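You operate a simulated robot arm through the tools that you are given. There is no shell and no other tool. Be economical: measure what you need, move in short steps, check, and stop when the job is done.

The job below is to be done with a simulated robot arm. You get a single attempt, and the scene is never put back.

TASK
Glue the yellow flower head onto the long stem and let it set.
Fine: a bead that does not run; glue bottle back in its ring; leave the short stem.

Only the result counts: the job must be done as asked and must still hold three seconds after the hand-in. Knocking over, shifting, dropping, spilling or breaking anything else fails it.

THE ROBOT
A 7-joint arm with a two-finger parallel gripper, fixed in place. Base frame: the origin is at the foot of the arm, x ahead of it, y to its left, z up; the work surface is at about z = 800. Readings come in mm, degrees, newtons and seconds.
With the tool pointing down near the work surface it reaches from about 240 to 680 mm from the base axis. Its first joint turns from -66.0 to 66.0 degrees. Payload 2.4 kg.
The tool frame sits at the grasp point between the pads (the TCP): z along the fingers, y along the line on which they close. The tips reach 30 mm beyond it. The gripper opens to 94 mm. The fingers are 28 mm wide and 10 mm thick; the gripper's body (50 by 96 mm) begins 55 mm behind the TCP.
Orientation is that of the tool frame in the base frame, as a unit quaternion [w, x, y, z]. With the fingers straight down and closing along the base's y, the tool's x points along the base's -x, its y along +y and its z along -z.

THE INTERFACE
- The arm moves only by the tool send_rows. Its argument "increments" is one flat list of numbers, 7 for each row, row after row: the shift along the base's x, y, z in mm, then the turn, a rotation vector about the base's x, y, z in degrees, then the opening in per cent of the stroke, from 0 (shut) to 100 (fully open). In form: [x, y, z, ax, ay, az, claw, x, y, z, ax, ay, az, claw, ...]. A call has 1 to 12 rows; each row shifts and turns the commanded pose from where the row before left it. Rows are played at 5 a second. More than 50 mm and 8.6 degrees between two rows, or a gripper value outside its range, and nothing of the call is played. Where a pose cannot be reached the arm comes as near as it can. A force on the tool above 70 N (or 10 N above the force at the start of the call, whichever is more), or a blocked arm, ends the call early, and 0.2 s more pass. The fingers move at their own pace (about 153 mm/s each) and stop on an object; they squeeze with about 43 N. The grip force told is the motor's: it shows also when the fingers shut on nothing. Time passes only in rows, and 0.2 s behind the last, so rows that do not move let the fingers close. The reply holds the time, the measured pose of the TCP, the force on the tool along the base axes, the opening and the grip force, in the units named above and with some noise.
- Cameras (640 x 400 px; columns grow to the right, rows downward): "scene" is fixed at [35.7, 471.7, 1450.2]; the picture's right is [-0.77, -0.64, 0.00], its down [-0.32, 0.39, -0.86] and it looks along [0.55, -0.66, -0.51] (base axes); focal length 319 px, centre (320, 200). "wrist" rides on the gripper at [76, 14, -103] in the tool frame; the picture's right is [-0.18, 0.98, 0.00], its down [-0.75, -0.14, -0.64] and it looks along [-0.63, -0.12, 0.77] (tool axes); focal length 243 px, centre (320, 200). There is no depth. A picture from a camera that has moved, and an enlarged one, comes with that camera's place and axes in the base frame and with its lens.
- camera(camera): a new picture of that camera. The clock stands still meanwhile.
- inspect(camera, box): a new picture of the part [left, top, right, bottom] of that camera's present view, enlarged. The clock stands still meanwhile.
- job_done(): hands the job in; it is judged then, once.

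Work in short steps. Places have to be worked out from the pictures, the camera data and where the tool is seen: move nearer, look again, correct. Check each grasp and each placing, and mend what went wrong. You have 120 turns and 64 pictures in all, those below and enlarged ones among them. Open the gripper and draw the arm clear of the work before you hand the job in, unless the task says otherwise; then end with one line.

The tools are called after ">>>" as a command line: name --argument value ..., lists and objects as JSON in quotes. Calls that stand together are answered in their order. send_rows: Moves the arm, as the interface text tells. Its arguments: {"type":"object","properties":{"increments":{"type":"array","items":{"type":"number"}}},"required":["increments"]} The other tools are called the same way: camera (camera) takes a picture; inspect (camera, box) takes an enlarged picture of a part of a camera's view; job_done () hands the job in.

At the start:

```text
t: 0.0
ee_pos: [395.8, -185.5, 1269.1]
tool_rot: [-0.001, 0.0, 1.0, -0.001]
force: [0.7, -0.2, 0.0]
width: 94.0
grip_force: 0.0
```

scene: 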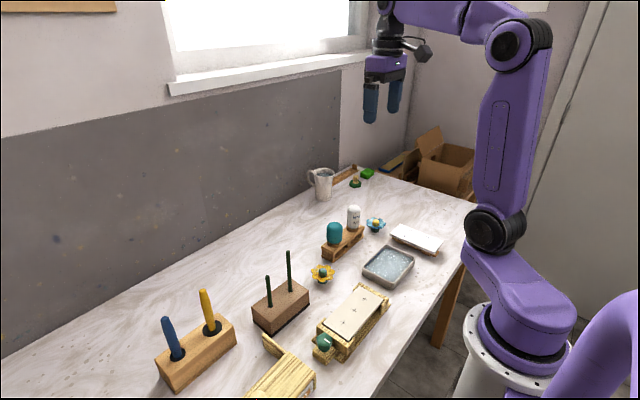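
wrist: 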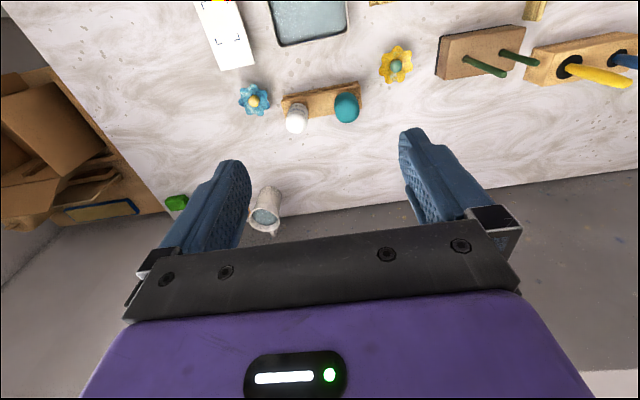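

I'll begin with enlarged views of the work area to identify the objects.

>>> inspect --camera "scene" --box '[230, 180, 450, 318]'

>>> inspect --camera "scene" --box '[140, 240, 400, 400]'

>>> inspect --camera "wrist" --box '[180, 0, 640, 240]'

```text
2.90 times, centred on (340, 249) of scene
camera zoom: at [35.7, 471.7, 1450.2], right [-0.77, -0.64, 0.0], down [-0.32, 0.39, -0.86], along [0.55, -0.66, -0.51], focal length 925 px, centre (262, 58)
```

zoom: 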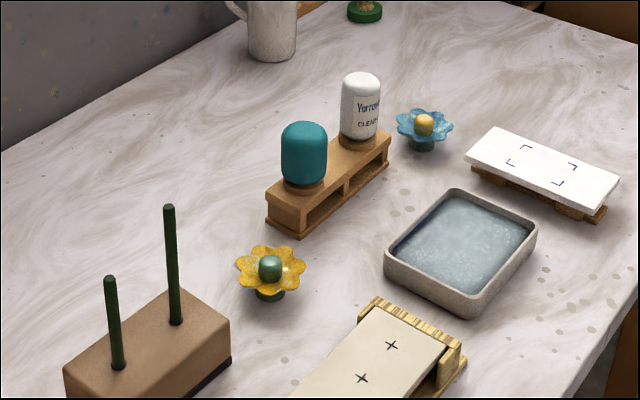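

```text
2.46 times, centred on (270, 320) of scene
camera zoom: at [35.7, 471.7, 1450.2], right [-0.77, -0.64, 0.0], down [-0.32, 0.39, -0.86], along [0.55, -0.66, -0.51], focal length 786 px, centre (443, -95)
```

zoom: 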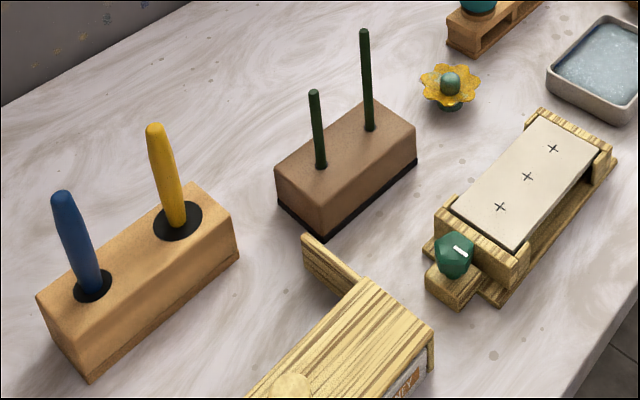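

```text
1.39 times, centred on (410, 120) of wrist
camera zoom: at [319.4, -170.0, 1372.0], right [0.18, 0.98, 0.0], down [0.75, -0.14, 0.64], along [0.63, -0.12, -0.77], focal length 338 px, centre (195, 311)
```

zoom: 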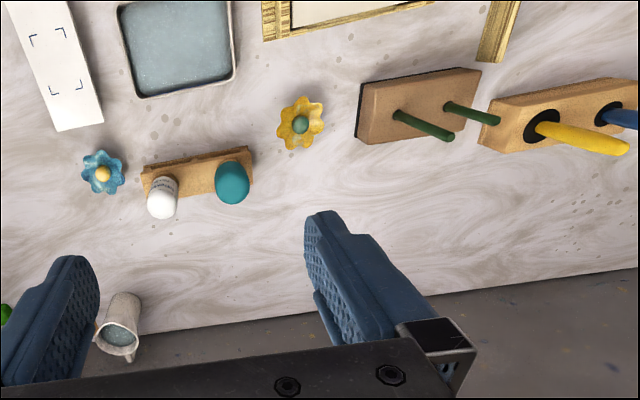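

Labels matter here: two bottles, plus several unknown fixtures. I zoom in closely on them.

>>> inspect --camera "scene" --box '[315, 195, 395, 265]'

>>> inspect --camera "scene" --box '[240, 320, 350, 400]'

>>> inspect --camera "scene" --box '[300, 155, 400, 210]'

```text
5.71 times, centred on (355, 230) of scene
camera zoom: at [35.7, 471.7, 1450.2], right [-0.77, -0.64, 0.0], down [-0.32, 0.39, -0.86], along [0.55, -0.66, -0.51], focal length 1824 px, centre (120, 29)
```

zoom: 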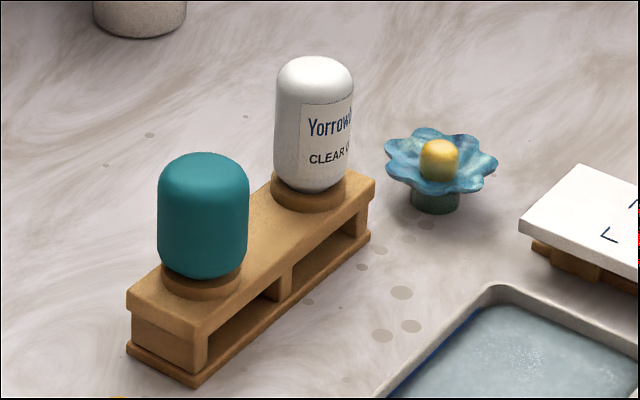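

```text
5.00 times, centred on (295, 360) of scene
camera zoom: at [35.7, 471.7, 1450.2], right [-0.77, -0.64, 0.0], down [-0.32, 0.39, -0.86], along [0.55, -0.66, -0.51], focal length 1596 px, centre (445, -600)
```

zoom: 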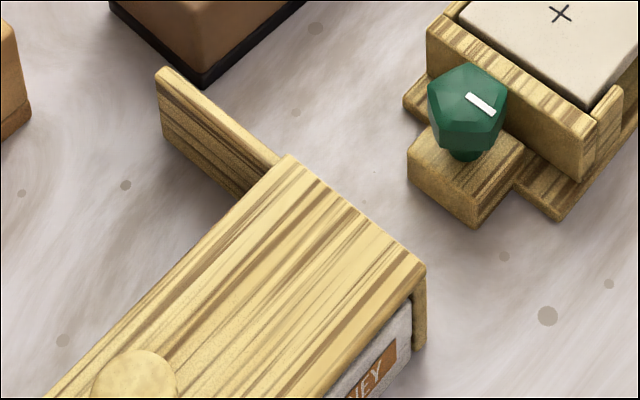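

```text
6.40 times, centred on (350, 182) of scene
camera zoom: at [35.7, 471.7, 1450.2], right [-0.77, -0.64, 0.0], down [-0.32, 0.39, -0.86], along [0.55, -0.66, -0.51], focal length 2043 px, centre (128, 312)
```

zoom: 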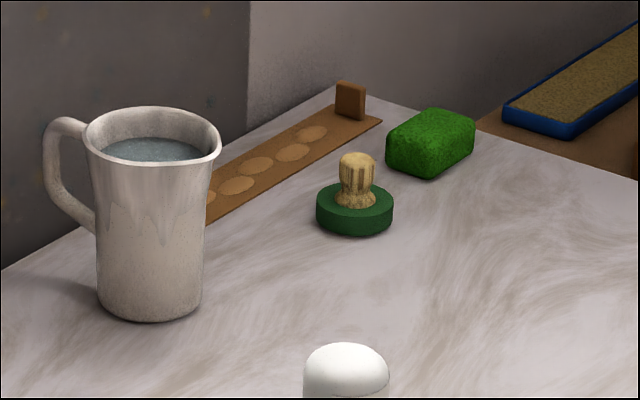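

The bottles sit near x≈500, y≈-260 (white) and -155 (teal). The yellow flower is near (453,-40) and the long stem near (465,75). I lower and retract the hand so the wrist camera can read the bottle labels from the base side.

>>> send_rows --increments '[-16, -2, -45, 0, 0, 0, 100, -16, -2, -45, 0, 0, 0, 100, -16, -2, -45, 0, 0, 0, 100, -16, -2, -45, 0, 0, 0, 100, -16, -2, -45, 0, 0, 0, 100, -16, -2, -45, 0, 0, 0, 100]'

>>> camera --camera "wrist"

```text
t: 1.4
ee_pos: [299.8, -198.2, 997.3]
tool_rot: [0.001, 0.0, 1.0, 0.001]
force: [-0.1, -0.1, 0.1]
width: 93.9
grip_force: 0.0
```

```text
55 pictures are left
camera wrist: at [224.0, -182.8, 1100.9], right [0.18, 0.98, 0.0], down [0.75, -0.14, 0.64], along [0.63, -0.12, -0.77], focal length 243 px, centre (320, 200)
```

wrist: 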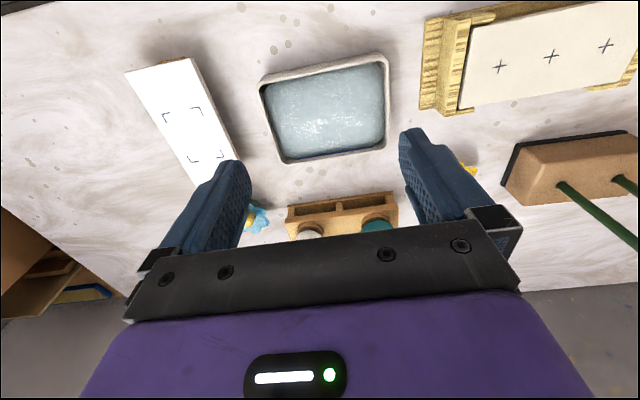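

The gripper body hides the bottles, so I tilt the fingers forward by 40° to look more horizontally.

>>> send_rows --increments '[8, 0, -5, 0, -8, 0, 100, 8, 0, -5, 0, -8, 0, 100, 8, 0, -5, 0, -8, 0, 100, 8, 0, -5, 0, -8, 0, 100, 8, 0, -5, 0, -8, 0, 100]'

>>> camera --camera "wrist"

```text
t: 2.6
ee_pos: [345.3, -184.4, 984.0]
tool_rot: [0.236, -0.006, 0.972, 0.024]
force: [0.3, 0.8, 0.5]
width: 93.9
grip_force: 0.1
out of reach, approached as far as the arm can: row 4, 5
```

```text
54 pictures are left
camera wrist: at [230.7, -174.3, 1041.3], right [0.14, 0.98, 0.13], down [0.38, -0.17, 0.91], along [0.91, -0.08, -0.4], focal length 243 px, centre (320, 200)
```

wrist: 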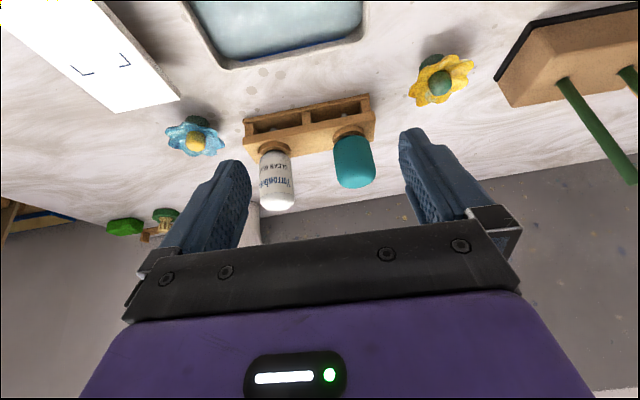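

Both bottles are in view between the fingers. I enlarge that part.

>>> inspect --camera "wrist" --box '[235, 85, 395, 225]'

>>> inspect --camera "wrist" --box '[260, 145, 300, 210]'

```text
2.86 times, centred on (315, 155) of wrist
camera zoom: at [230.7, -174.3, 1041.3], right [0.14, 0.98, 0.13], down [0.38, -0.17, 0.91], along [0.91, -0.08, -0.4], focal length 693 px, centre (334, 329)
```

zoom: 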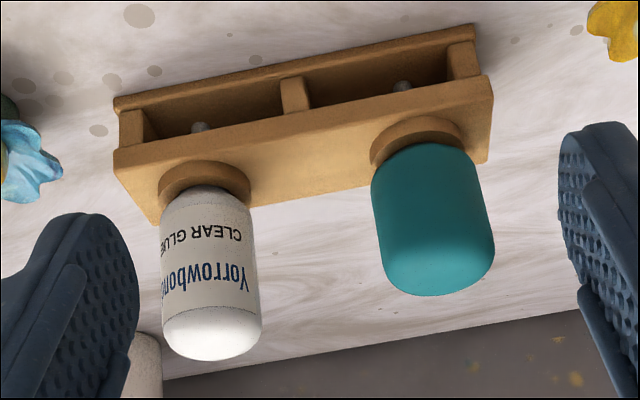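

```text
6.15 times, centred on (280, 178) of wrist
camera zoom: at [230.7, -174.3, 1041.3], right [0.14, 0.98, 0.13], down [0.38, -0.17, 0.91], along [0.91, -0.08, -0.4], focal length 1493 px, centre (566, 338)
```

zoom: 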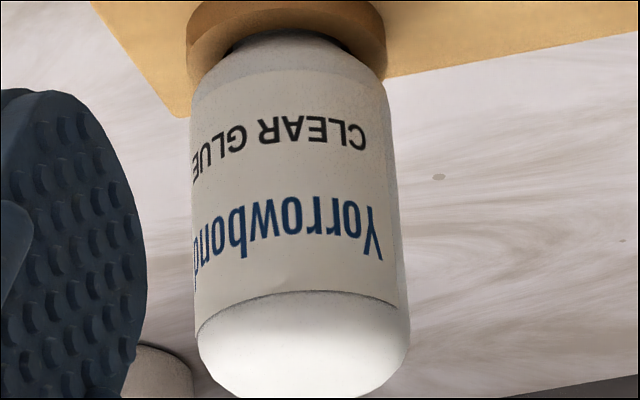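

The white bottle is "Yorrowbond CLEAR GLUE", hanging nozzle-down in its ring at about (487,-242) with a body about 44 mm across from z≈850 to 930. I undo the tilt and check the pose.

>>> send_rows --increments '[0, 0, 10, 0, 8, 0, 80, 0, 0, 10, 0, 8, 0, 80, 0, 0, 10, 0, 8, 0, 80, 0, 0, 0, 0, 0, 0, 80]'

```text
t: 3.6
ee_pos: [351.6, -178.3, 1005.4]
tool_rot: [0.105, -0.006, 0.994, 0.044]
force: [-0.8, -0.3, 0.3]
width: 75.2
grip_force: 0.0
out of reach, approached as far as the arm can: row 1, 2
```

I check whether the arm has settled.

>>> send_rows --increments '[0, 0, 0, 0, 0, 0, 80, 0, 0, 0, 0, 0, 0, 80]'

```text
t: 4.2
ee_pos: [350.9, -177.3, 1005.9]
tool_rot: [0.105, -0.006, 0.993, 0.043]
force: [0.0, 0.4, 0.7]
width: 75.1
grip_force: 0.0
```

The commanded pose re-anchored itself, so I remove the residual rotation and move above the white bottle at a safe height.

>>> send_rows --increments '[20, -16.2, 8.5, -1.23, 3, -0.17, 80, 30, -16.2, 8.5, -1.23, 3, -0.17, 80, 30, -16.2, 8.5, -1.23, 3, -0.17, 80, 26, -16.2, 8.5, -1.23, 3, -0.17, 80, 0, 0, 0, 0, 0, 0, 80]'

>>> camera --camera "wrist"

>>> camera --camera "scene"

```text
t: 5.4
ee_pos: [456.9, -244.6, 1040.7]
tool_rot: [0.0, 0.002, 1.0, 0.0]
force: [-0.3, 0.3, -0.7]
width: 75.3
grip_force: 0.0
```

```text
51 pictures are left
camera wrist: at [381.1, -228.3, 1143.8], right [0.18, 0.98, 0.0], down [0.75, -0.14, 0.64], along [0.63, -0.12, -0.77], focal length 243 px, centre (320, 200)
```

wrist: 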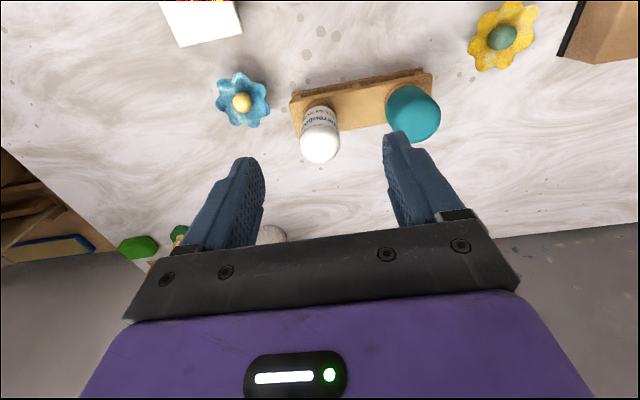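

```text
50 pictures are left
```

scene: 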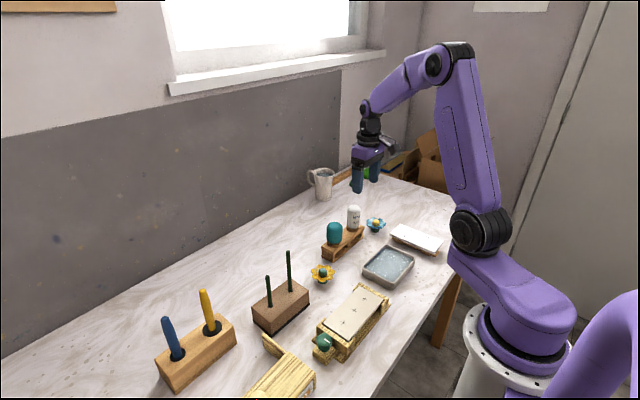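

I zoom in to fix the bottle's axis and the ring geometry.

>>> inspect --camera "wrist" --box '[270, 50, 460, 170]'

```text
3.33 times, centred on (365, 110) of wrist
camera zoom: at [381.1, -228.3, 1143.8], right [0.18, 0.98, 0.0], down [0.75, -0.14, 0.64], along [0.63, -0.12, -0.77], focal length 809 px, centre (170, 500)
```

zoom: 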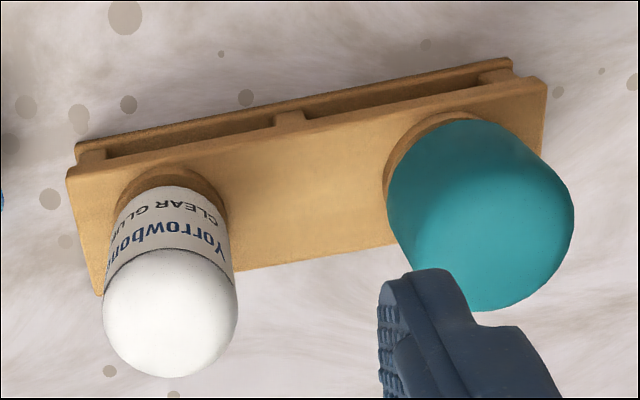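

The bottle axis works out at (494,-250) and the rack top at z≈838. I align above the bottle with the tips still over its top, then look.

>>> send_rows --increments '[37, -5.4, 0, 0, 0, 0, 80, 0, 0, -30, 0, 0, 0, 80, 0, 0, -28, 0, 0, 0, 80, 0, 0, 0, 0, 0, 0, 80]'

>>> inspect --camera "wrist" --box '[220, 50, 460, 220]'

>>> inspect --camera "scene" --box '[310, 140, 420, 270]'

```text
t: 6.4
ee_pos: [494.7, -247.5, 982.3]
tool_rot: [0.001, 0.0, 1.0, 0.001]
force: [0.3, -0.4, 0.7]
width: 74.9
grip_force: 0.1
```

```text
2.35 times, centred on (340, 135) of wrist
camera zoom: at [418.4, -232.4, 1085.2], right [0.18, 0.98, 0.0], down [0.75, -0.14, 0.64], along [0.63, -0.12, -0.77], focal length 571 px, centre (273, 353)
```

zoom: 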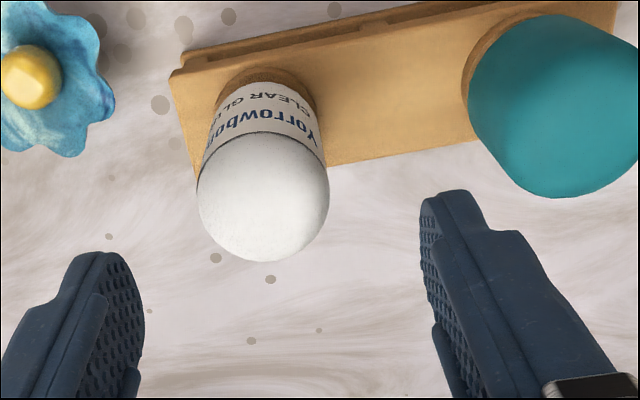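

```text
3.08 times, centred on (365, 205) of scene
camera zoom: at [35.7, 471.7, 1450.2], right [-0.77, -0.64, 0.0], down [-0.32, 0.39, -0.86], along [0.55, -0.66, -0.51], focal length 982 px, centre (182, 185)
```

zoom: 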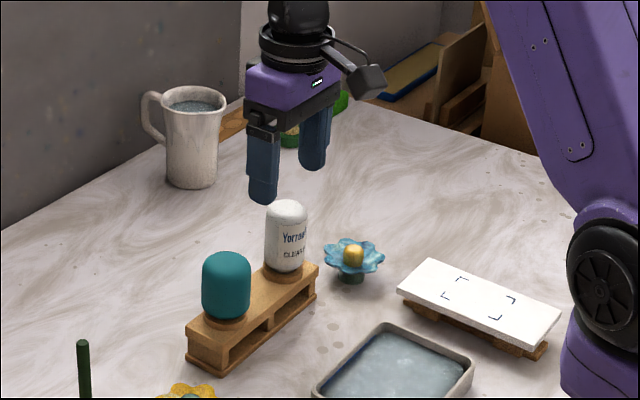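

The dome centre again computes to (494,-250). I shift -2 mm in y and descend to z≈892 with the fingers open.

>>> send_rows --increments '[0, -2, -30, 0, 0, 0, 80, 0, 0, -30, 0, 0, 0, 80, 0, 0, -20, 0, 0, 0, 80, 0, 0, -10, 0, 0, 0, 80, 0, 0, 0, 0, 0, 0, 80]'

>>> inspect --camera "scene" --box '[310, 170, 410, 270]'

>>> inspect --camera "wrist" --box '[220, 80, 460, 230]'

```text
t: 7.6
ee_pos: [495.1, -250.0, 892.1]
tool_rot: [0.001, 0.0, 1.0, 0.001]
force: [0.0, 0.7, 0.0]
width: 74.8
grip_force: 0.1
```

```text
4.00 times, centred on (360, 220) of scene
camera zoom: at [35.7, 471.7, 1450.2], right [-0.77, -0.64, 0.0], down [-0.32, 0.39, -0.86], along [0.55, -0.66, -0.51], focal length 1277 px, centre (160, 120)
```

zoom: 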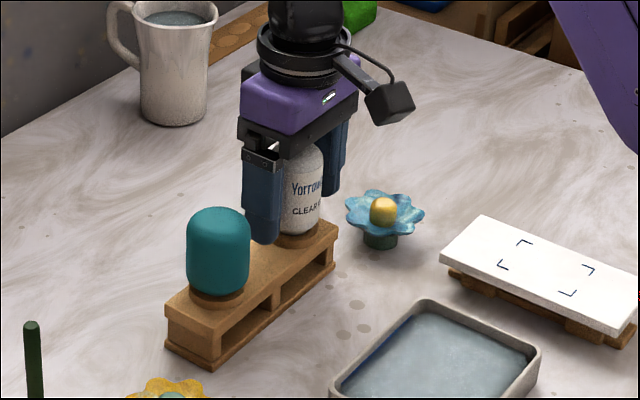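

```text
2.67 times, centred on (340, 155) of wrist
camera zoom: at [418.4, -234.0, 995.0], right [0.18, 0.98, 0.0], down [0.75, -0.14, 0.64], along [0.63, -0.12, -0.77], focal length 647 px, centre (267, 320)
```

zoom: 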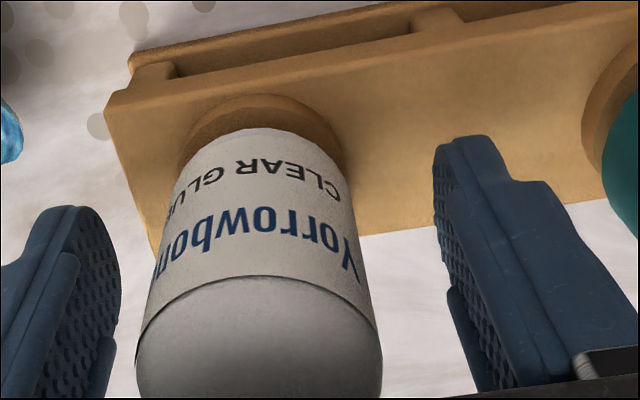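

The bottle is straddled cleanly. I close in small steps to find the contact width without squeezing hard.

>>> send_rows --increments '[0, 0, 0, 0, 0, 0, 60, 0, 0, 0, 0, 0, 0, 50, 0, 0, 0, 0, 0, 0, 46, 0, 0, 0, 0, 0, 0, 46]'

>>> send_rows --increments '[0, 0, 0, 0, 0, 0, 44, 0, 0, 0, 0, 0, 0, 44]'

```text
t: 8.6
ee_pos: [494.8, -248.2, 892.4]
tool_rot: [0.001, 0.0, 1.0, 0.001]
force: [-0.7, -0.4, 1.1]
width: 43.3
grip_force: 0.1
```

```text
t: 9.2
ee_pos: [495.3, -248.5, 891.9]
tool_rot: [0.001, 0.0, 1.0, 0.001]
force: [-0.2, -0.2, 0.5]
width: 42.0
grip_force: 1.1
```

Contact is at about 42 mm with 1.1 N. I tighten one per cent at a time to see how the force grows.

>>> send_rows --increments '[0, 0, 0, 0, 0, 0, 43, 0, 0, 0, 0, 0, 0, 43]'

>>> send_rows --increments '[0, 0, 0, 0, 0, 0, 42, 0, 0, 0, 0, 0, 0, 42]'

```text
t: 9.8
ee_pos: [494.4, -248.3, 892.8]
tool_rot: [0.002, 0.001, 1.0, 0.001]
force: [-0.9, -0.9, 0.2]
width: 41.2
grip_force: 24.9
```

```text
t: 10.4
ee_pos: [494.3, -249.3, 891.6]
tool_rot: [0.001, 0.0, 1.0, 0.001]
force: [-0.1, -0.2, -1.2]
width: 40.8
grip_force: 42.8
```

Force climbs quickly: 25 N at 43 %, 43 N at 42 %. I relax to 43.4 % and lift slowly a little to test the hold.

>>> send_rows --increments '[0, 0, 0, 0, 0, 0, 43.4, 0, 0, 0, 0, 0, 0, 43.4]'

>>> send_rows --increments '[0, 0, 5, 0, 0, 0, 43.4, 0, 0, 10, 0, 0, 0, 43.4, 0, 0, 0, 0, 0, 0, 43.4]'

>>> inspect --camera "scene" --box '[310, 170, 410, 270]'

```text
t: 11.0
ee_pos: [494.2, -249.5, 892.1]
tool_rot: [0.001, 0.001, 1.0, 0.0]
force: [-0.7, -1.0, 0.4]
width: 41.6
grip_force: 0.9
```

```text
t: 11.8
ee_pos: [494.1, -248.4, 906.6]
tool_rot: [0.001, 0.0, 1.0, 0.0]
force: [-0.1, -0.5, -0.1]
width: 41.6
grip_force: 24.6
```

```text
4.00 times, centred on (360, 220) of scene
camera zoom: at [35.7, 471.7, 1450.2], right [-0.77, -0.64, 0.0], down [-0.32, 0.39, -0.86], along [0.55, -0.66, -0.51], focal length 1277 px, centre (160, 120)
```

zoom: 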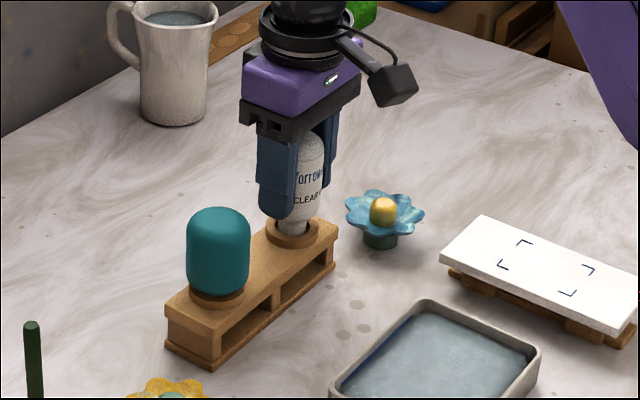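

The bottle rises with the hand at a 41.6 mm grip. I lift it clear of the ring and look at the nozzle.

>>> send_rows --increments '[0, 0, 15, 0, 0, 0, 43.4, 0, 0, 20, 0, 0, 0, 43.4, 0, 0, 20, 0, 0, 0, 43.4, 0, 0, 20, 0, 0, 0, 43.4, 0, 0, 0, 0, 0, 0, 43.4]'

>>> inspect --camera "scene" --box '[320, 165, 400, 245]'

>>> camera --camera "wrist"

```text
t: 13.0
ee_pos: [494.2, -248.8, 983.7]
tool_rot: [0.001, 0.0, 1.0, 0.001]
force: [-0.4, -0.1, -0.6]
width: 41.9
grip_force: 11.3
```

```text
5.00 times, centred on (360, 205) of scene
camera zoom: at [35.7, 471.7, 1450.2], right [-0.77, -0.64, 0.0], down [-0.32, 0.39, -0.86], along [0.55, -0.66, -0.51], focal length 1596 px, centre (120, 175)
```

zoom: 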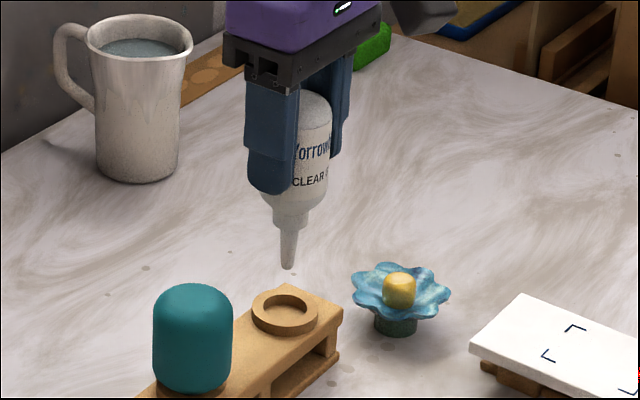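

```text
42 pictures are left
camera wrist: at [418.1, -234.4, 1086.1], right [0.18, 0.98, 0.0], down [0.75, -0.14, 0.64], along [0.63, -0.12, -0.77], focal length 243 px, centre (320, 200)
```

wrist: 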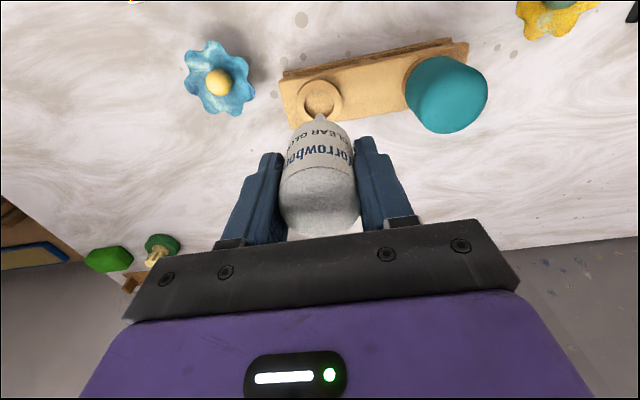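

The bottle has slid about 15 mm down in the fingers (the label is closer to the fingertips), so the grip is too light. I tighten slightly to 43 % to stop the creep and lower it back over the ring to re-grip properly.

>>> send_rows --increments '[0, 0, -20, 0, 0, 0, 43, 0, 0, -20, 0, 0, 0, 43, 0, 0, -15, 0, 0, 0, 43, 0, 0, 0, 0, 0, 0, 43]'

>>> inspect --camera "scene" --box '[320, 165, 400, 245]'

```text
t: 14.0
ee_pos: [494.6, -249.4, 928.0]
tool_rot: [0.001, 0.0, 1.0, 0.001]
force: [0.2, -0.6, -1.7]
width: 41.6
grip_force: 1.4
```

```text
5.00 times, centred on (360, 205) of scene
camera zoom: at [35.7, 471.7, 1450.2], right [-0.77, -0.64, 0.0], down [-0.32, 0.39, -0.86], along [0.55, -0.66, -0.51], focal length 1596 px, centre (120, 175)
```

zoom: 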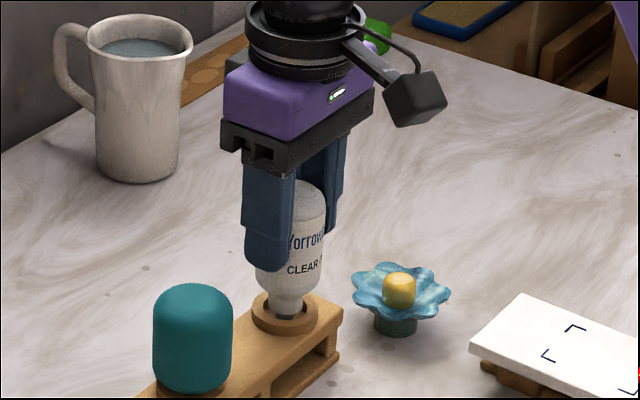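

It still creeps. I lower until it seats (expected at TCP z≈914), then open.

>>> send_rows --increments '[0, 0, -8, 0, 0, 0, 43, 0, 0, -6, 0, 0, 0, 43, 0, 0, 0, 0, 0, 0, 43]'

>>> inspect --camera "scene" --box '[320, 165, 400, 245]'

```text
t: 14.8
ee_pos: [494.6, -249.9, 913.7]
tool_rot: [0.001, -0.001, 1.0, 0.002]
force: [0.0, -0.5, -1.0]
width: 42.0
grip_force: 1.6
```

```text
5.00 times, centred on (360, 205) of scene
camera zoom: at [35.7, 471.7, 1450.2], right [-0.77, -0.64, 0.0], down [-0.32, 0.39, -0.86], along [0.55, -0.66, -0.51], focal length 1596 px, centre (120, 175)
```

zoom: 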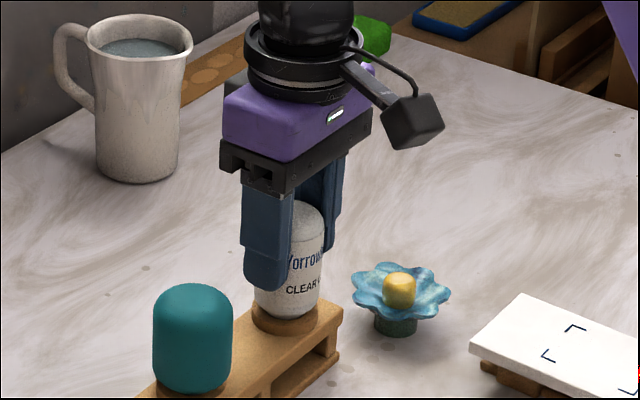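

Seated. I open, return to z≈890, and re-grip firmly at 42 %.

>>> send_rows --increments '[0, 0, 0, 0, 0, 0, 55, 0, 0, 0, 0, 0, 0, 55, 0, 0, -12, 0, 0, 0, 55, 0, 0, -12, 0, 0, 0, 55, 0, 0, 0, 0, 0, 0, 55]'

>>> send_rows --increments '[0, 0, 0, 0, 0, 0, 44, 0, 0, 0, 0, 0, 0, 42, 0, 0, 0, 0, 0, 0, 42]'

>>> inspect --camera "wrist" --box '[220, 60, 460, 220]'

```text
t: 16.0
ee_pos: [493.0, -249.7, 888.6]
tool_rot: [0.001, 0.0, 1.0, 0.0]
force: [0.2, -0.2, -1.2]
width: 52.1
grip_force: 0.1
```

```text
t: 16.8
ee_pos: [494.2, -249.3, 888.6]
tool_rot: [0.001, 0.0, 1.0, 0.001]
force: [-0.2, -0.1, 0.1]
width: 40.8
grip_force: 43.3
```

```text
2.50 times, centred on (340, 140) of wrist
camera zoom: at [417.6, -235.0, 992.1], right [0.18, 0.98, 0.0], down [0.75, -0.14, 0.64], along [0.63, -0.12, -0.77], focal length 606 px, centre (270, 350)
```

zoom: 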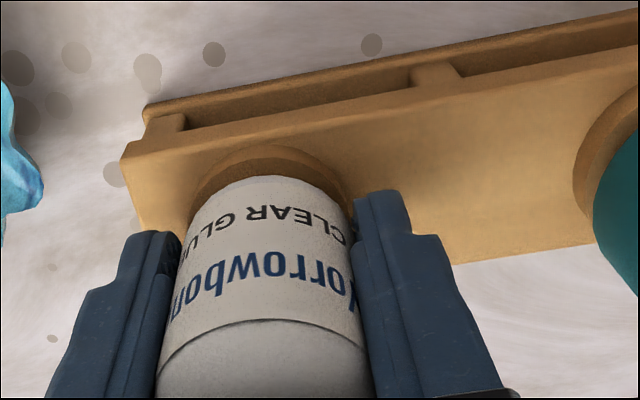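

Firm at 43 N and the rack looks dry. I lift clear again and check for slip and for any drip.

>>> send_rows --increments '[0, 0, 8, 0, 0, 0, 42, 0, 0, 15, 0, 0, 0, 42, 0, 0, 20, 0, 0, 0, 42, 0, 0, 20, 0, 0, 0, 42, 0, 0, 17, 0, 0, 0, 42]'

>>> inspect --camera "scene" --box '[320, 165, 400, 245]'

```text
t: 18.0
ee_pos: [494.7, -249.4, 969.1]
tool_rot: [0.0, 0.0, 1.0, 0.001]
force: [-0.2, -0.4, -0.6]
width: 40.8
grip_force: 43.5
```

```text
5.00 times, centred on (360, 205) of scene
camera zoom: at [35.7, 471.7, 1450.2], right [-0.77, -0.64, 0.0], down [-0.32, 0.39, -0.86], along [0.55, -0.66, -0.51], focal length 1596 px, centre (120, 175)
```

zoom: 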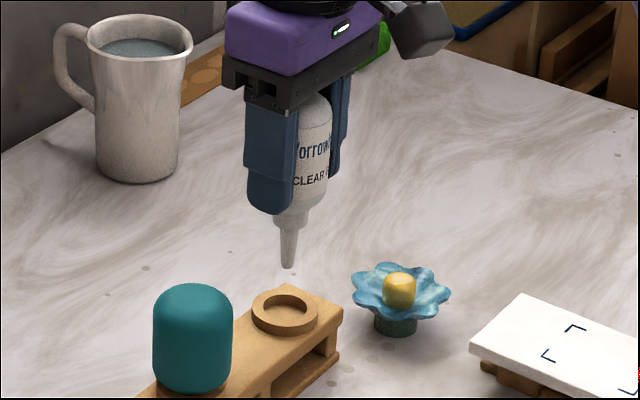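

No slip this time (label offset unchanged), and no drip even at 43 N; the nozzle tip is about 84 mm below the TCP. I carry it high toward the stem block and look from beside the long stem.

>>> send_rows --increments '[0, 0, 47, 0, 0, 0, 42, 0, 0, 47, 0, 0, 0, 42, 0, 0, 47, 0, 0, 0, 42, -12, 44, 0, 0, 0, 0, 42, -12, 44, 0, 0, 0, 0, 42, -12, 44, 0, 0, 0, 0, 42, -12, 44, 0, 0, 0, 0, 42, -12, 44, 0, 0, 0, 0, 42, -10, 44, 0, 0, 0, 0, 42, 0, 0, 0, 0, 0, 0, 42]'

>>> camera --camera "wrist"

>>> inspect --camera "scene" --box '[220, 140, 380, 340]'

```text
t: 20.2
ee_pos: [422.8, 14.1, 1109.4]
tool_rot: [0.001, 0.0, 1.0, 0.001]
force: [0.3, 0.4, -0.4]
width: 41.0
grip_force: 42.7
```

```text
37 pictures are left
camera wrist: at [347.2, 29.5, 1212.8], right [0.18, 0.98, 0.0], down [0.75, -0.14, 0.64], along [0.63, -0.12, -0.77], focal length 243 px, centre (320, 200)
```

wrist: 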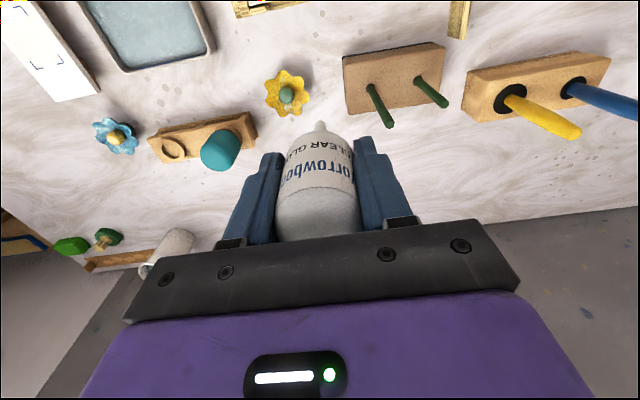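

```text
2.00 times, centred on (300, 240) of scene
camera zoom: at [35.7, 471.7, 1450.2], right [-0.77, -0.64, 0.0], down [-0.32, 0.39, -0.86], along [0.55, -0.66, -0.51], focal length 638 px, centre (360, 120)
```

zoom: 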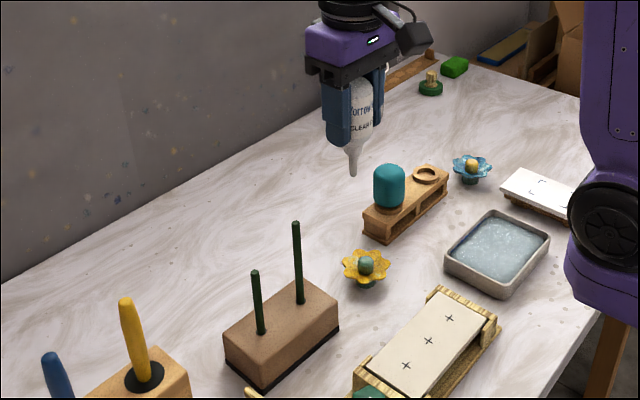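

Triangulating both views puts the long stem tip at about (456,80,976), with the block top near z 845. I bring the nozzle near it, about 20 mm to the side and 25 mm above, for a finer comparison.

>>> send_rows --increments '[17, 24, -12, 0, 0, 0, 42, 17, 24, -11, 0, 0, 0, 42, 0, 0, 0, 0, 0, 0, 42]'

>>> inspect --camera "wrist" --box '[250, 60, 410, 160]'

>>> inspect --camera "scene" --box '[250, 210, 340, 310]'

```text
t: 21.0
ee_pos: [458.5, 63.5, 1088.2]
tool_rot: [0.001, 0.0, 1.0, 0.0]
force: [-0.4, 0.1, -1.0]
width: 41.1
grip_force: 43.2
```

```text
4.00 times, centred on (330, 110) of wrist
camera zoom: at [382.3, 77.1, 1189.9], right [0.18, 0.98, 0.0], down [0.75, -0.14, 0.64], along [0.63, -0.12, -0.77], focal length 970 px, centre (280, 560)
```

zoom: 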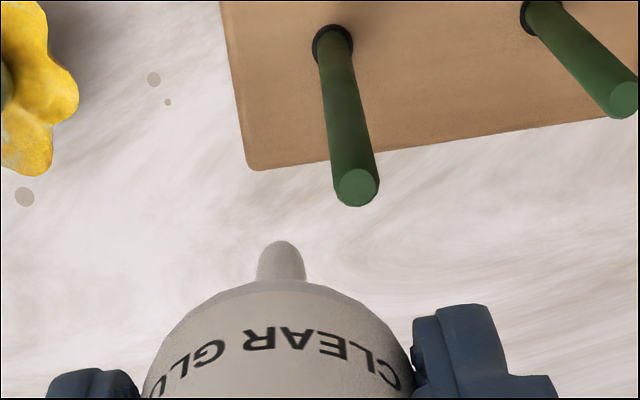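

```text
4.00 times, centred on (295, 260) of scene
camera zoom: at [35.7, 471.7, 1450.2], right [-0.77, -0.64, 0.0], down [-0.32, 0.39, -0.86], along [0.55, -0.66, -0.51], focal length 1277 px, centre (420, -40)
```

zoom: 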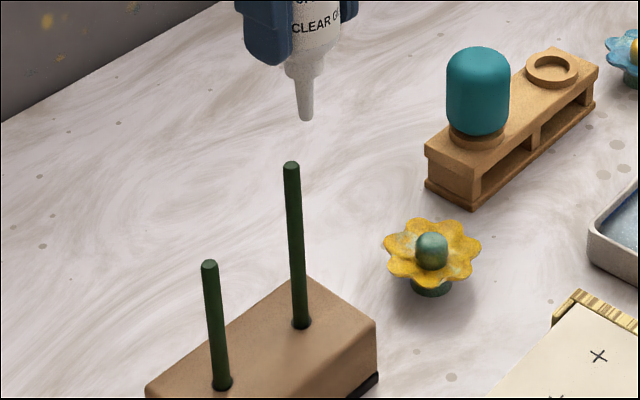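

Relative measurement: nozzle tip is ~22 mm above the stem tip; it needs about +16.5 mm in y and -1.8 mm in x. I move laterally only and check.

>>> send_rows --increments '[-1.8, 16.5, 0, 0, 0, 0, 42, 0, 0, -10, 0, 0, 0, 42, 0, 0, 0, 0, 0, 0, 42]'

>>> inspect --camera "wrist" --box '[270, 80, 366, 140]'

>>> inspect --camera "scene" --box '[265, 220, 313, 270]'

```text
t: 21.8
ee_pos: [457.1, 79.4, 1076.5]
tool_rot: [0.001, 0.0, 1.0, 0.001]
force: [0.1, 0.2, -0.8]
width: 41.1
grip_force: 42.6
```

```text
6.67 times, centred on (318, 110) of wrist
camera zoom: at [380.5, 93.7, 1180.0], right [0.18, 0.98, 0.0], down [0.75, -0.14, 0.64], along [0.63, -0.12, -0.77], focal length 1618 px, centre (333, 800)
```

zoom: 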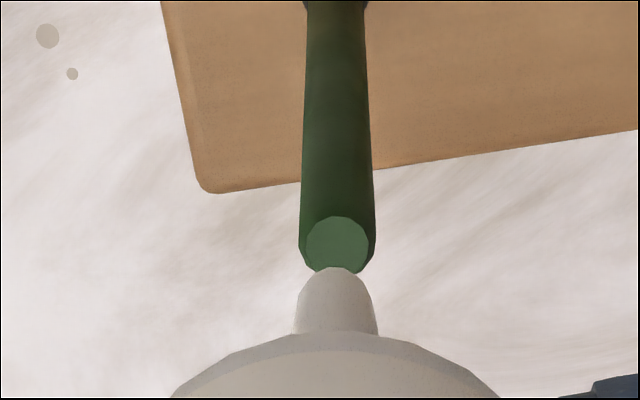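

```text
8.00 times, centred on (289, 245) of scene
camera zoom: at [35.7, 471.7, 1450.2], right [-0.77, -0.64, 0.0], down [-0.32, 0.39, -0.86], along [0.55, -0.66, -0.51], focal length 2554 px, centre (568, -160)
```

zoom: 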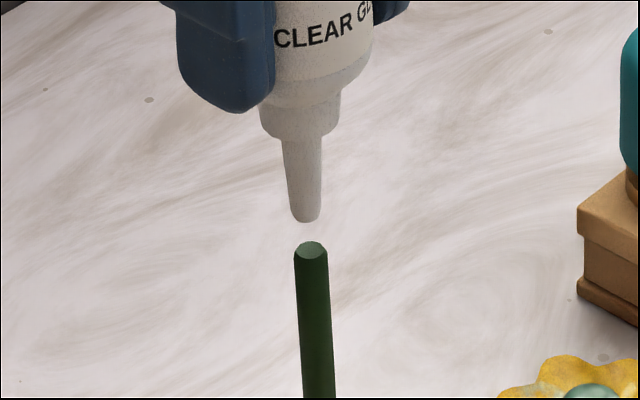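

Nearly aligned: the wrist view is centred and the scene view suggests ~1 mm in -x, with a gap of ~10-11 mm. I correct and descend 8 mm.

>>> send_rows --increments '[-1, 0.2, -4, 0, 0, 0, 42, 0, 0, -4, 0, 0, 0, 42, 0, 0, 0, 0, 0, 0, 42]'

>>> inspect --camera "scene" --box '[265, 220, 313, 270]'

```text
t: 22.6
ee_pos: [456.1, 79.0, 1069.3]
tool_rot: [0.0, 0.0, 1.0, 0.0]
force: [-0.3, -0.2, -1.1]
width: 41.1
grip_force: 42.8
```

```text
8.00 times, centred on (289, 245) of scene
camera zoom: at [35.7, 471.7, 1450.2], right [-0.77, -0.64, 0.0], down [-0.32, 0.39, -0.86], along [0.55, -0.66, -0.51], focal length 2554 px, centre (568, -160)
```

zoom: 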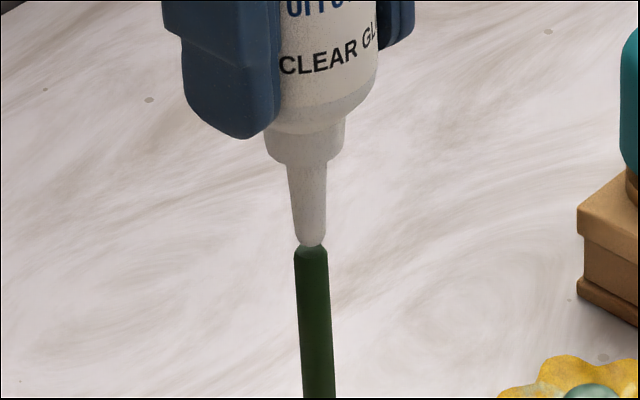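

The nozzle sits about 1–2 mm above the stem tip, centred. I try a brief squeeze, then relax, and look.

>>> send_rows --increments '[0, 0, 0, 0, 0, 0, 39, 0, 0, 0, 0, 0, 0, 42]'

>>> inspect --camera "scene" --box '[277, 235, 301, 260]'

```text
t: 23.2
ee_pos: [455.4, 78.9, 1069.1]
tool_rot: [0.001, 0.0, 1.0, 0.001]
force: [0.2, 0.3, -1.3]
width: 41.0
grip_force: 42.7
```

```text
16.00 times, centred on (289, 248) of scene
camera zoom: at [35.7, 471.7, 1450.2], right [-0.77, -0.64, 0.0], down [-0.32, 0.39, -0.86], along [0.55, -0.66, -0.51], focal length 5108 px, centre (816, -560)
```

zoom: 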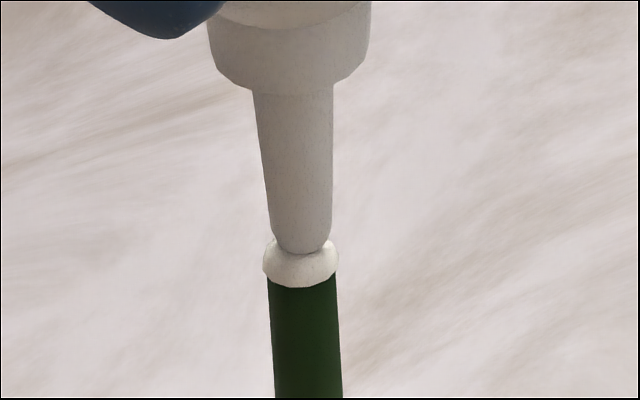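

A bead now fully caps the tip without running — enough. I lift straight up at once without further squeezing.

>>> send_rows --increments '[0, 0, 20, 0, 0, 0, 42, 0, 0, 30, 0, 0, 0, 42, 0, 0, 0, 0, 0, 0, 42]'

>>> inspect --camera "scene" --box '[265, 215, 313, 265]'

```text
t: 24.0
ee_pos: [454.7, 80.4, 1119.5]
tool_rot: [0.001, 0.0, 1.0, 0.001]
force: [0.2, -0.2, -0.3]
width: 41.0
grip_force: 43.4
```

```text
8.00 times, centred on (289, 240) of scene
camera zoom: at [35.7, 471.7, 1450.2], right [-0.77, -0.64, 0.0], down [-0.32, 0.39, -0.86], along [0.55, -0.66, -0.51], focal length 2554 px, centre (568, -120)
```

zoom: 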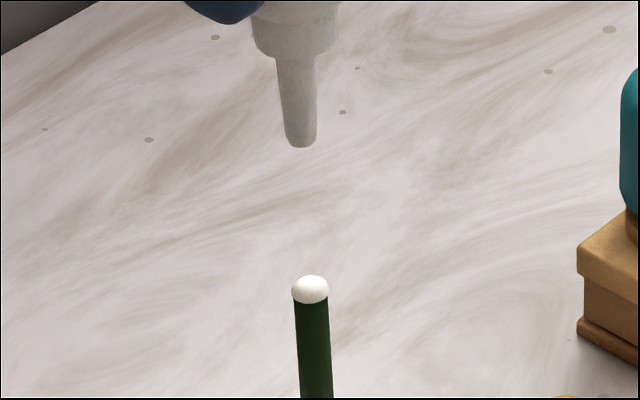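

A neat bead remains, nothing dripping. I carry the bottle back above its ring at (494.5,-249.5).

>>> send_rows --increments '[5, -41.2, 0, 0, 0, 0, 42, 5, -41.2, 0, 0, 0, 0, 42, 5, -41.2, 0, 0, 0, 0, 42, 5, -41.2, 0, 0, 0, 0, 42, 5, -41.2, 0, 0, 0, 0, 42, 5, -41.2, 0, 0, 0, 0, 42, 5, -41.2, -40, 0, 0, 0, 42, 4.5, -41.2, -40, 0, 0, 0, 42, 0, 0, -40, 0, 0, 0, 42, 0, 0, -30, 0, 0, 0, 42, 0, 0, 0, 0, 0, 0, 42]'

>>> inspect --camera "scene" --box '[320, 165, 400, 245]'

```text
refused: row 7 steps farther than a row can; nothing moved
```

```text
5.00 times, centred on (360, 205) of scene
camera zoom: at [35.7, 471.7, 1450.2], right [-0.77, -0.64, 0.0], down [-0.32, 0.39, -0.86], along [0.55, -0.66, -0.51], focal length 1596 px, centre (120, 175)
```

zoom: 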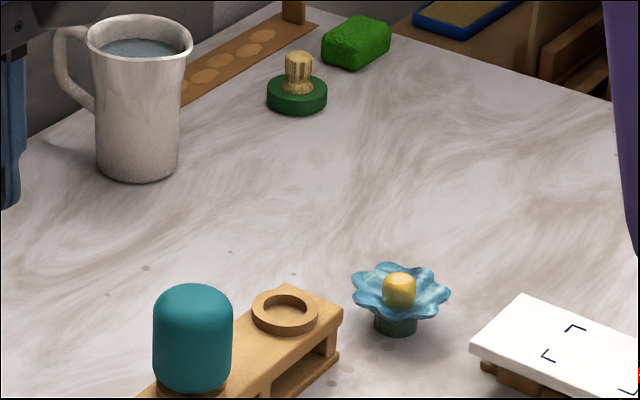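

The call was refused because a combined step was too long, so I split it.

>>> send_rows --increments '[5, -41.2, 0, 0, 0, 0, 42, 5, -41.2, 0, 0, 0, 0, 42, 5, -41.2, 0, 0, 0, 0, 42, 5, -41.2, 0, 0, 0, 0, 42, 5, -41.2, 0, 0, 0, 0, 42, 5, -41.2, 0, 0, 0, 0, 42, 5, -41.2, 0, 0, 0, 0, 42, 4.5, -41.2, 0, 0, 0, 0, 42, 0, 0, -45, 0, 0, 0, 42, 0, 0, -45, 0, 0, 0, 42, 0, 0, -45, 0, 0, 0, 42, 0, 0, -15, 0, 0, 0, 42]'

>>> inspect --camera "scene" --box '[320, 165, 400, 245]'

>>> inspect --camera "wrist" --box '[250, 60, 410, 160]'

```text
t: 26.6
ee_pos: [494.9, -249.4, 968.6]
tool_rot: [0.002, 0.0, 1.0, 0.0]
force: [-0.5, 0.5, -1.1]
width: 41.0
grip_force: 42.8
```

```text
5.00 times, centred on (360, 205) of scene
camera zoom: at [35.7, 471.7, 1450.2], right [-0.77, -0.64, 0.0], down [-0.32, 0.39, -0.86], along [0.55, -0.66, -0.51], focal length 1596 px, centre (120, 175)
```

zoom: 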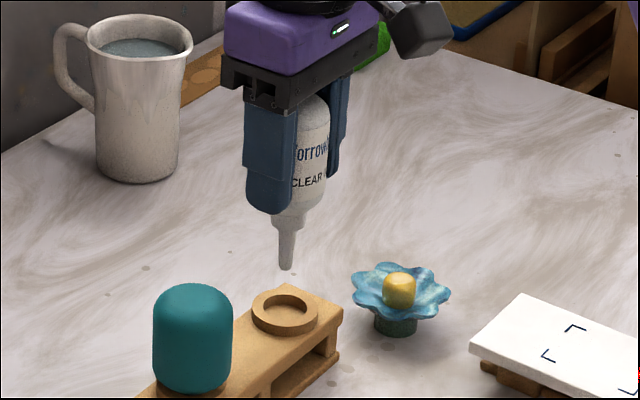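

```text
4.00 times, centred on (330, 110) of wrist
camera zoom: at [418.8, -234.5, 1072.0], right [0.18, 0.98, 0.0], down [0.75, -0.14, 0.64], along [0.63, -0.12, -0.77], focal length 970 px, centre (280, 560)
```

zoom: 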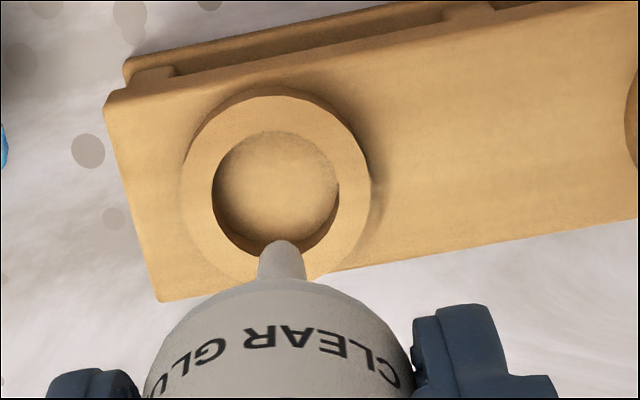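

The position matches the one at lift-off within about 1 mm. I lower it gently into the ring.

>>> send_rows --increments '[0, 0, -30, 0, 0, 0, 42, 0, 0, -20, 0, 0, 0, 42, 0, 0, -12, 0, 0, 0, 42, 0, 0, -8, 0, 0, 0, 42, 0, 0, -5, 0, 0, 0, 42, 0, 0, -4, 0, 0, 0, 42]'

>>> inspect --camera "scene" --box '[320, 165, 400, 245]'

```text
t: 28.0
ee_pos: [495.3, -249.5, 891.4]
tool_rot: [0.001, -0.001, 1.0, 0.0]
force: [-4.5, 2.8, 15.5]
width: 41.3
grip_force: 43.4
```

```text
5.00 times, centred on (360, 205) of scene
camera zoom: at [35.3, 471.9, 1450.2], right [-0.77, -0.64, 0.0], down [-0.32, 0.39, -0.86], along [0.55, -0.66, -0.51], focal length 1596 px, centre (120, 175)
```

zoom: 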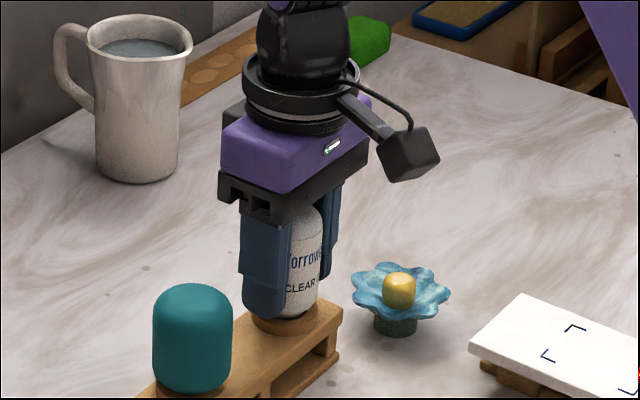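

The bottle is seated (label and rim at the same place as before), with light contact force. I ease up 1 mm and open slowly.

>>> send_rows --increments '[0, 0, 1.5, 0, 0, 0, 42, 0, 0, 0, 0, 0, 0, 44, 0, 0, 0, 0, 0, 0, 50, 0, 0, 0, 0, 0, 0, 75, 0, 0, 0, 0, 0, 0, 75]'

>>> inspect --camera "scene" --box '[320, 165, 400, 245]'

>>> inspect --camera "wrist" --box '[220, 60, 460, 220]'

```text
t: 29.2
ee_pos: [495.5, -250.7, 890.5]
tool_rot: [0.001, 0.0, 1.0, 0.001]
force: [0.4, -0.2, 0.4]
width: 70.6
grip_force: 0.1
```

```text
5.00 times, centred on (360, 205) of scene
camera zoom: at [35.7, 471.7, 1450.2], right [-0.77, -0.64, 0.0], down [-0.32, 0.39, -0.86], along [0.55, -0.66, -0.51], focal length 1596 px, centre (120, 175)
```

zoom: 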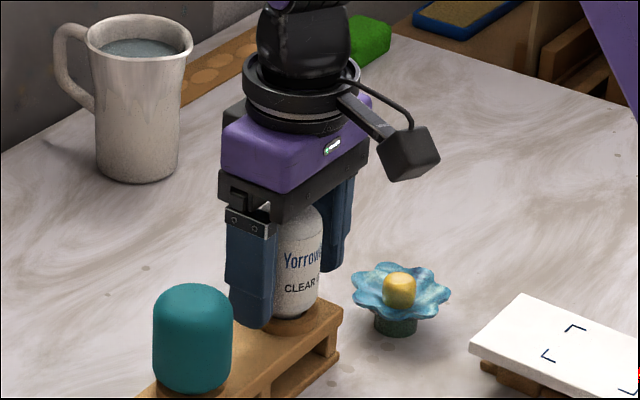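

```text
2.50 times, centred on (340, 140) of wrist
camera zoom: at [418.6, -235.6, 994.5], right [0.18, 0.98, 0.0], down [0.75, -0.14, 0.64], along [0.63, -0.12, -0.77], focal length 606 px, centre (270, 350)
```

zoom: 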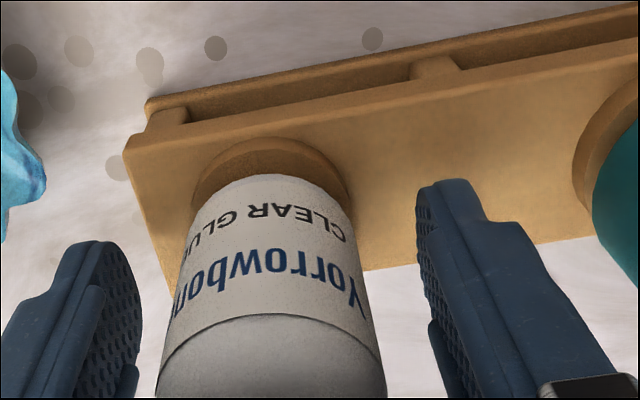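

The bottle stands upright in its ring. I rise clear and go above the yellow flower for a close look.

>>> send_rows --increments '[0, 0, 30, 0, 0, 0, 75, 0, 0, 40, 0, 0, 0, 75, 0, 0, 40, 0, 0, 0, 60, -8, 42, 0, 0, 0, 0, 60, -8, 42, 0, 0, 0, 0, 60, -8, 42, 0, 0, 0, 0, 60, -9, 42, 0, 0, 0, 0, 60, -9, 42, 0, 0, 0, 0, 60, 0, 0, -40, 0, 0, 0, 60, 0, 0, -40, 0, 0, 0, 60, 0, 0, 0, 0, 0, 0, 60]'

>>> inspect --camera "wrist" --box '[240, 50, 400, 150]'

>>> inspect --camera "scene" --box '[300, 250, 348, 290]'

```text
t: 31.6
ee_pos: [452.6, -40.9, 921.8]
tool_rot: [0.001, 0.0, 1.0, 0.001]
force: [-1.4, -0.1, -0.3]
width: 56.2
grip_force: 0.1
```

```text
4.00 times, centred on (320, 100) of wrist
camera zoom: at [377.3, -25.5, 1024.8], right [0.18, 0.98, 0.0], down [0.75, -0.14, 0.64], along [0.63, -0.12, -0.77], focal length 970 px, centre (320, 600)
```

zoom: 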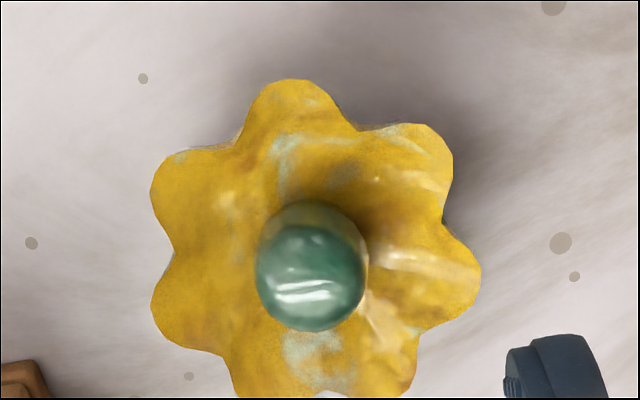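

```text
10.00 times, centred on (324, 270) of scene
camera zoom: at [35.7, 471.7, 1450.2], right [-0.77, -0.64, 0.0], down [-0.32, 0.39, -0.86], along [0.55, -0.66, -0.51], focal length 3192 px, centre (280, -500)
```

zoom: 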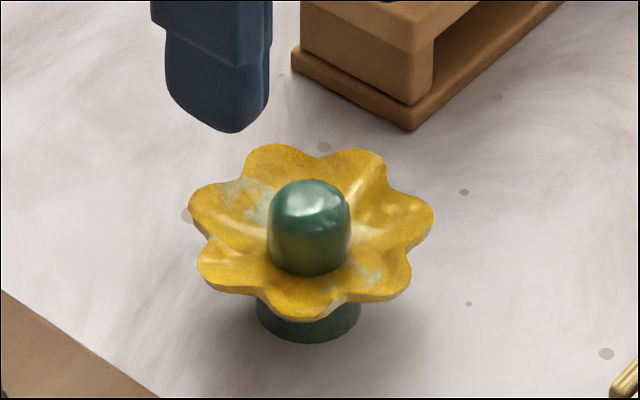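

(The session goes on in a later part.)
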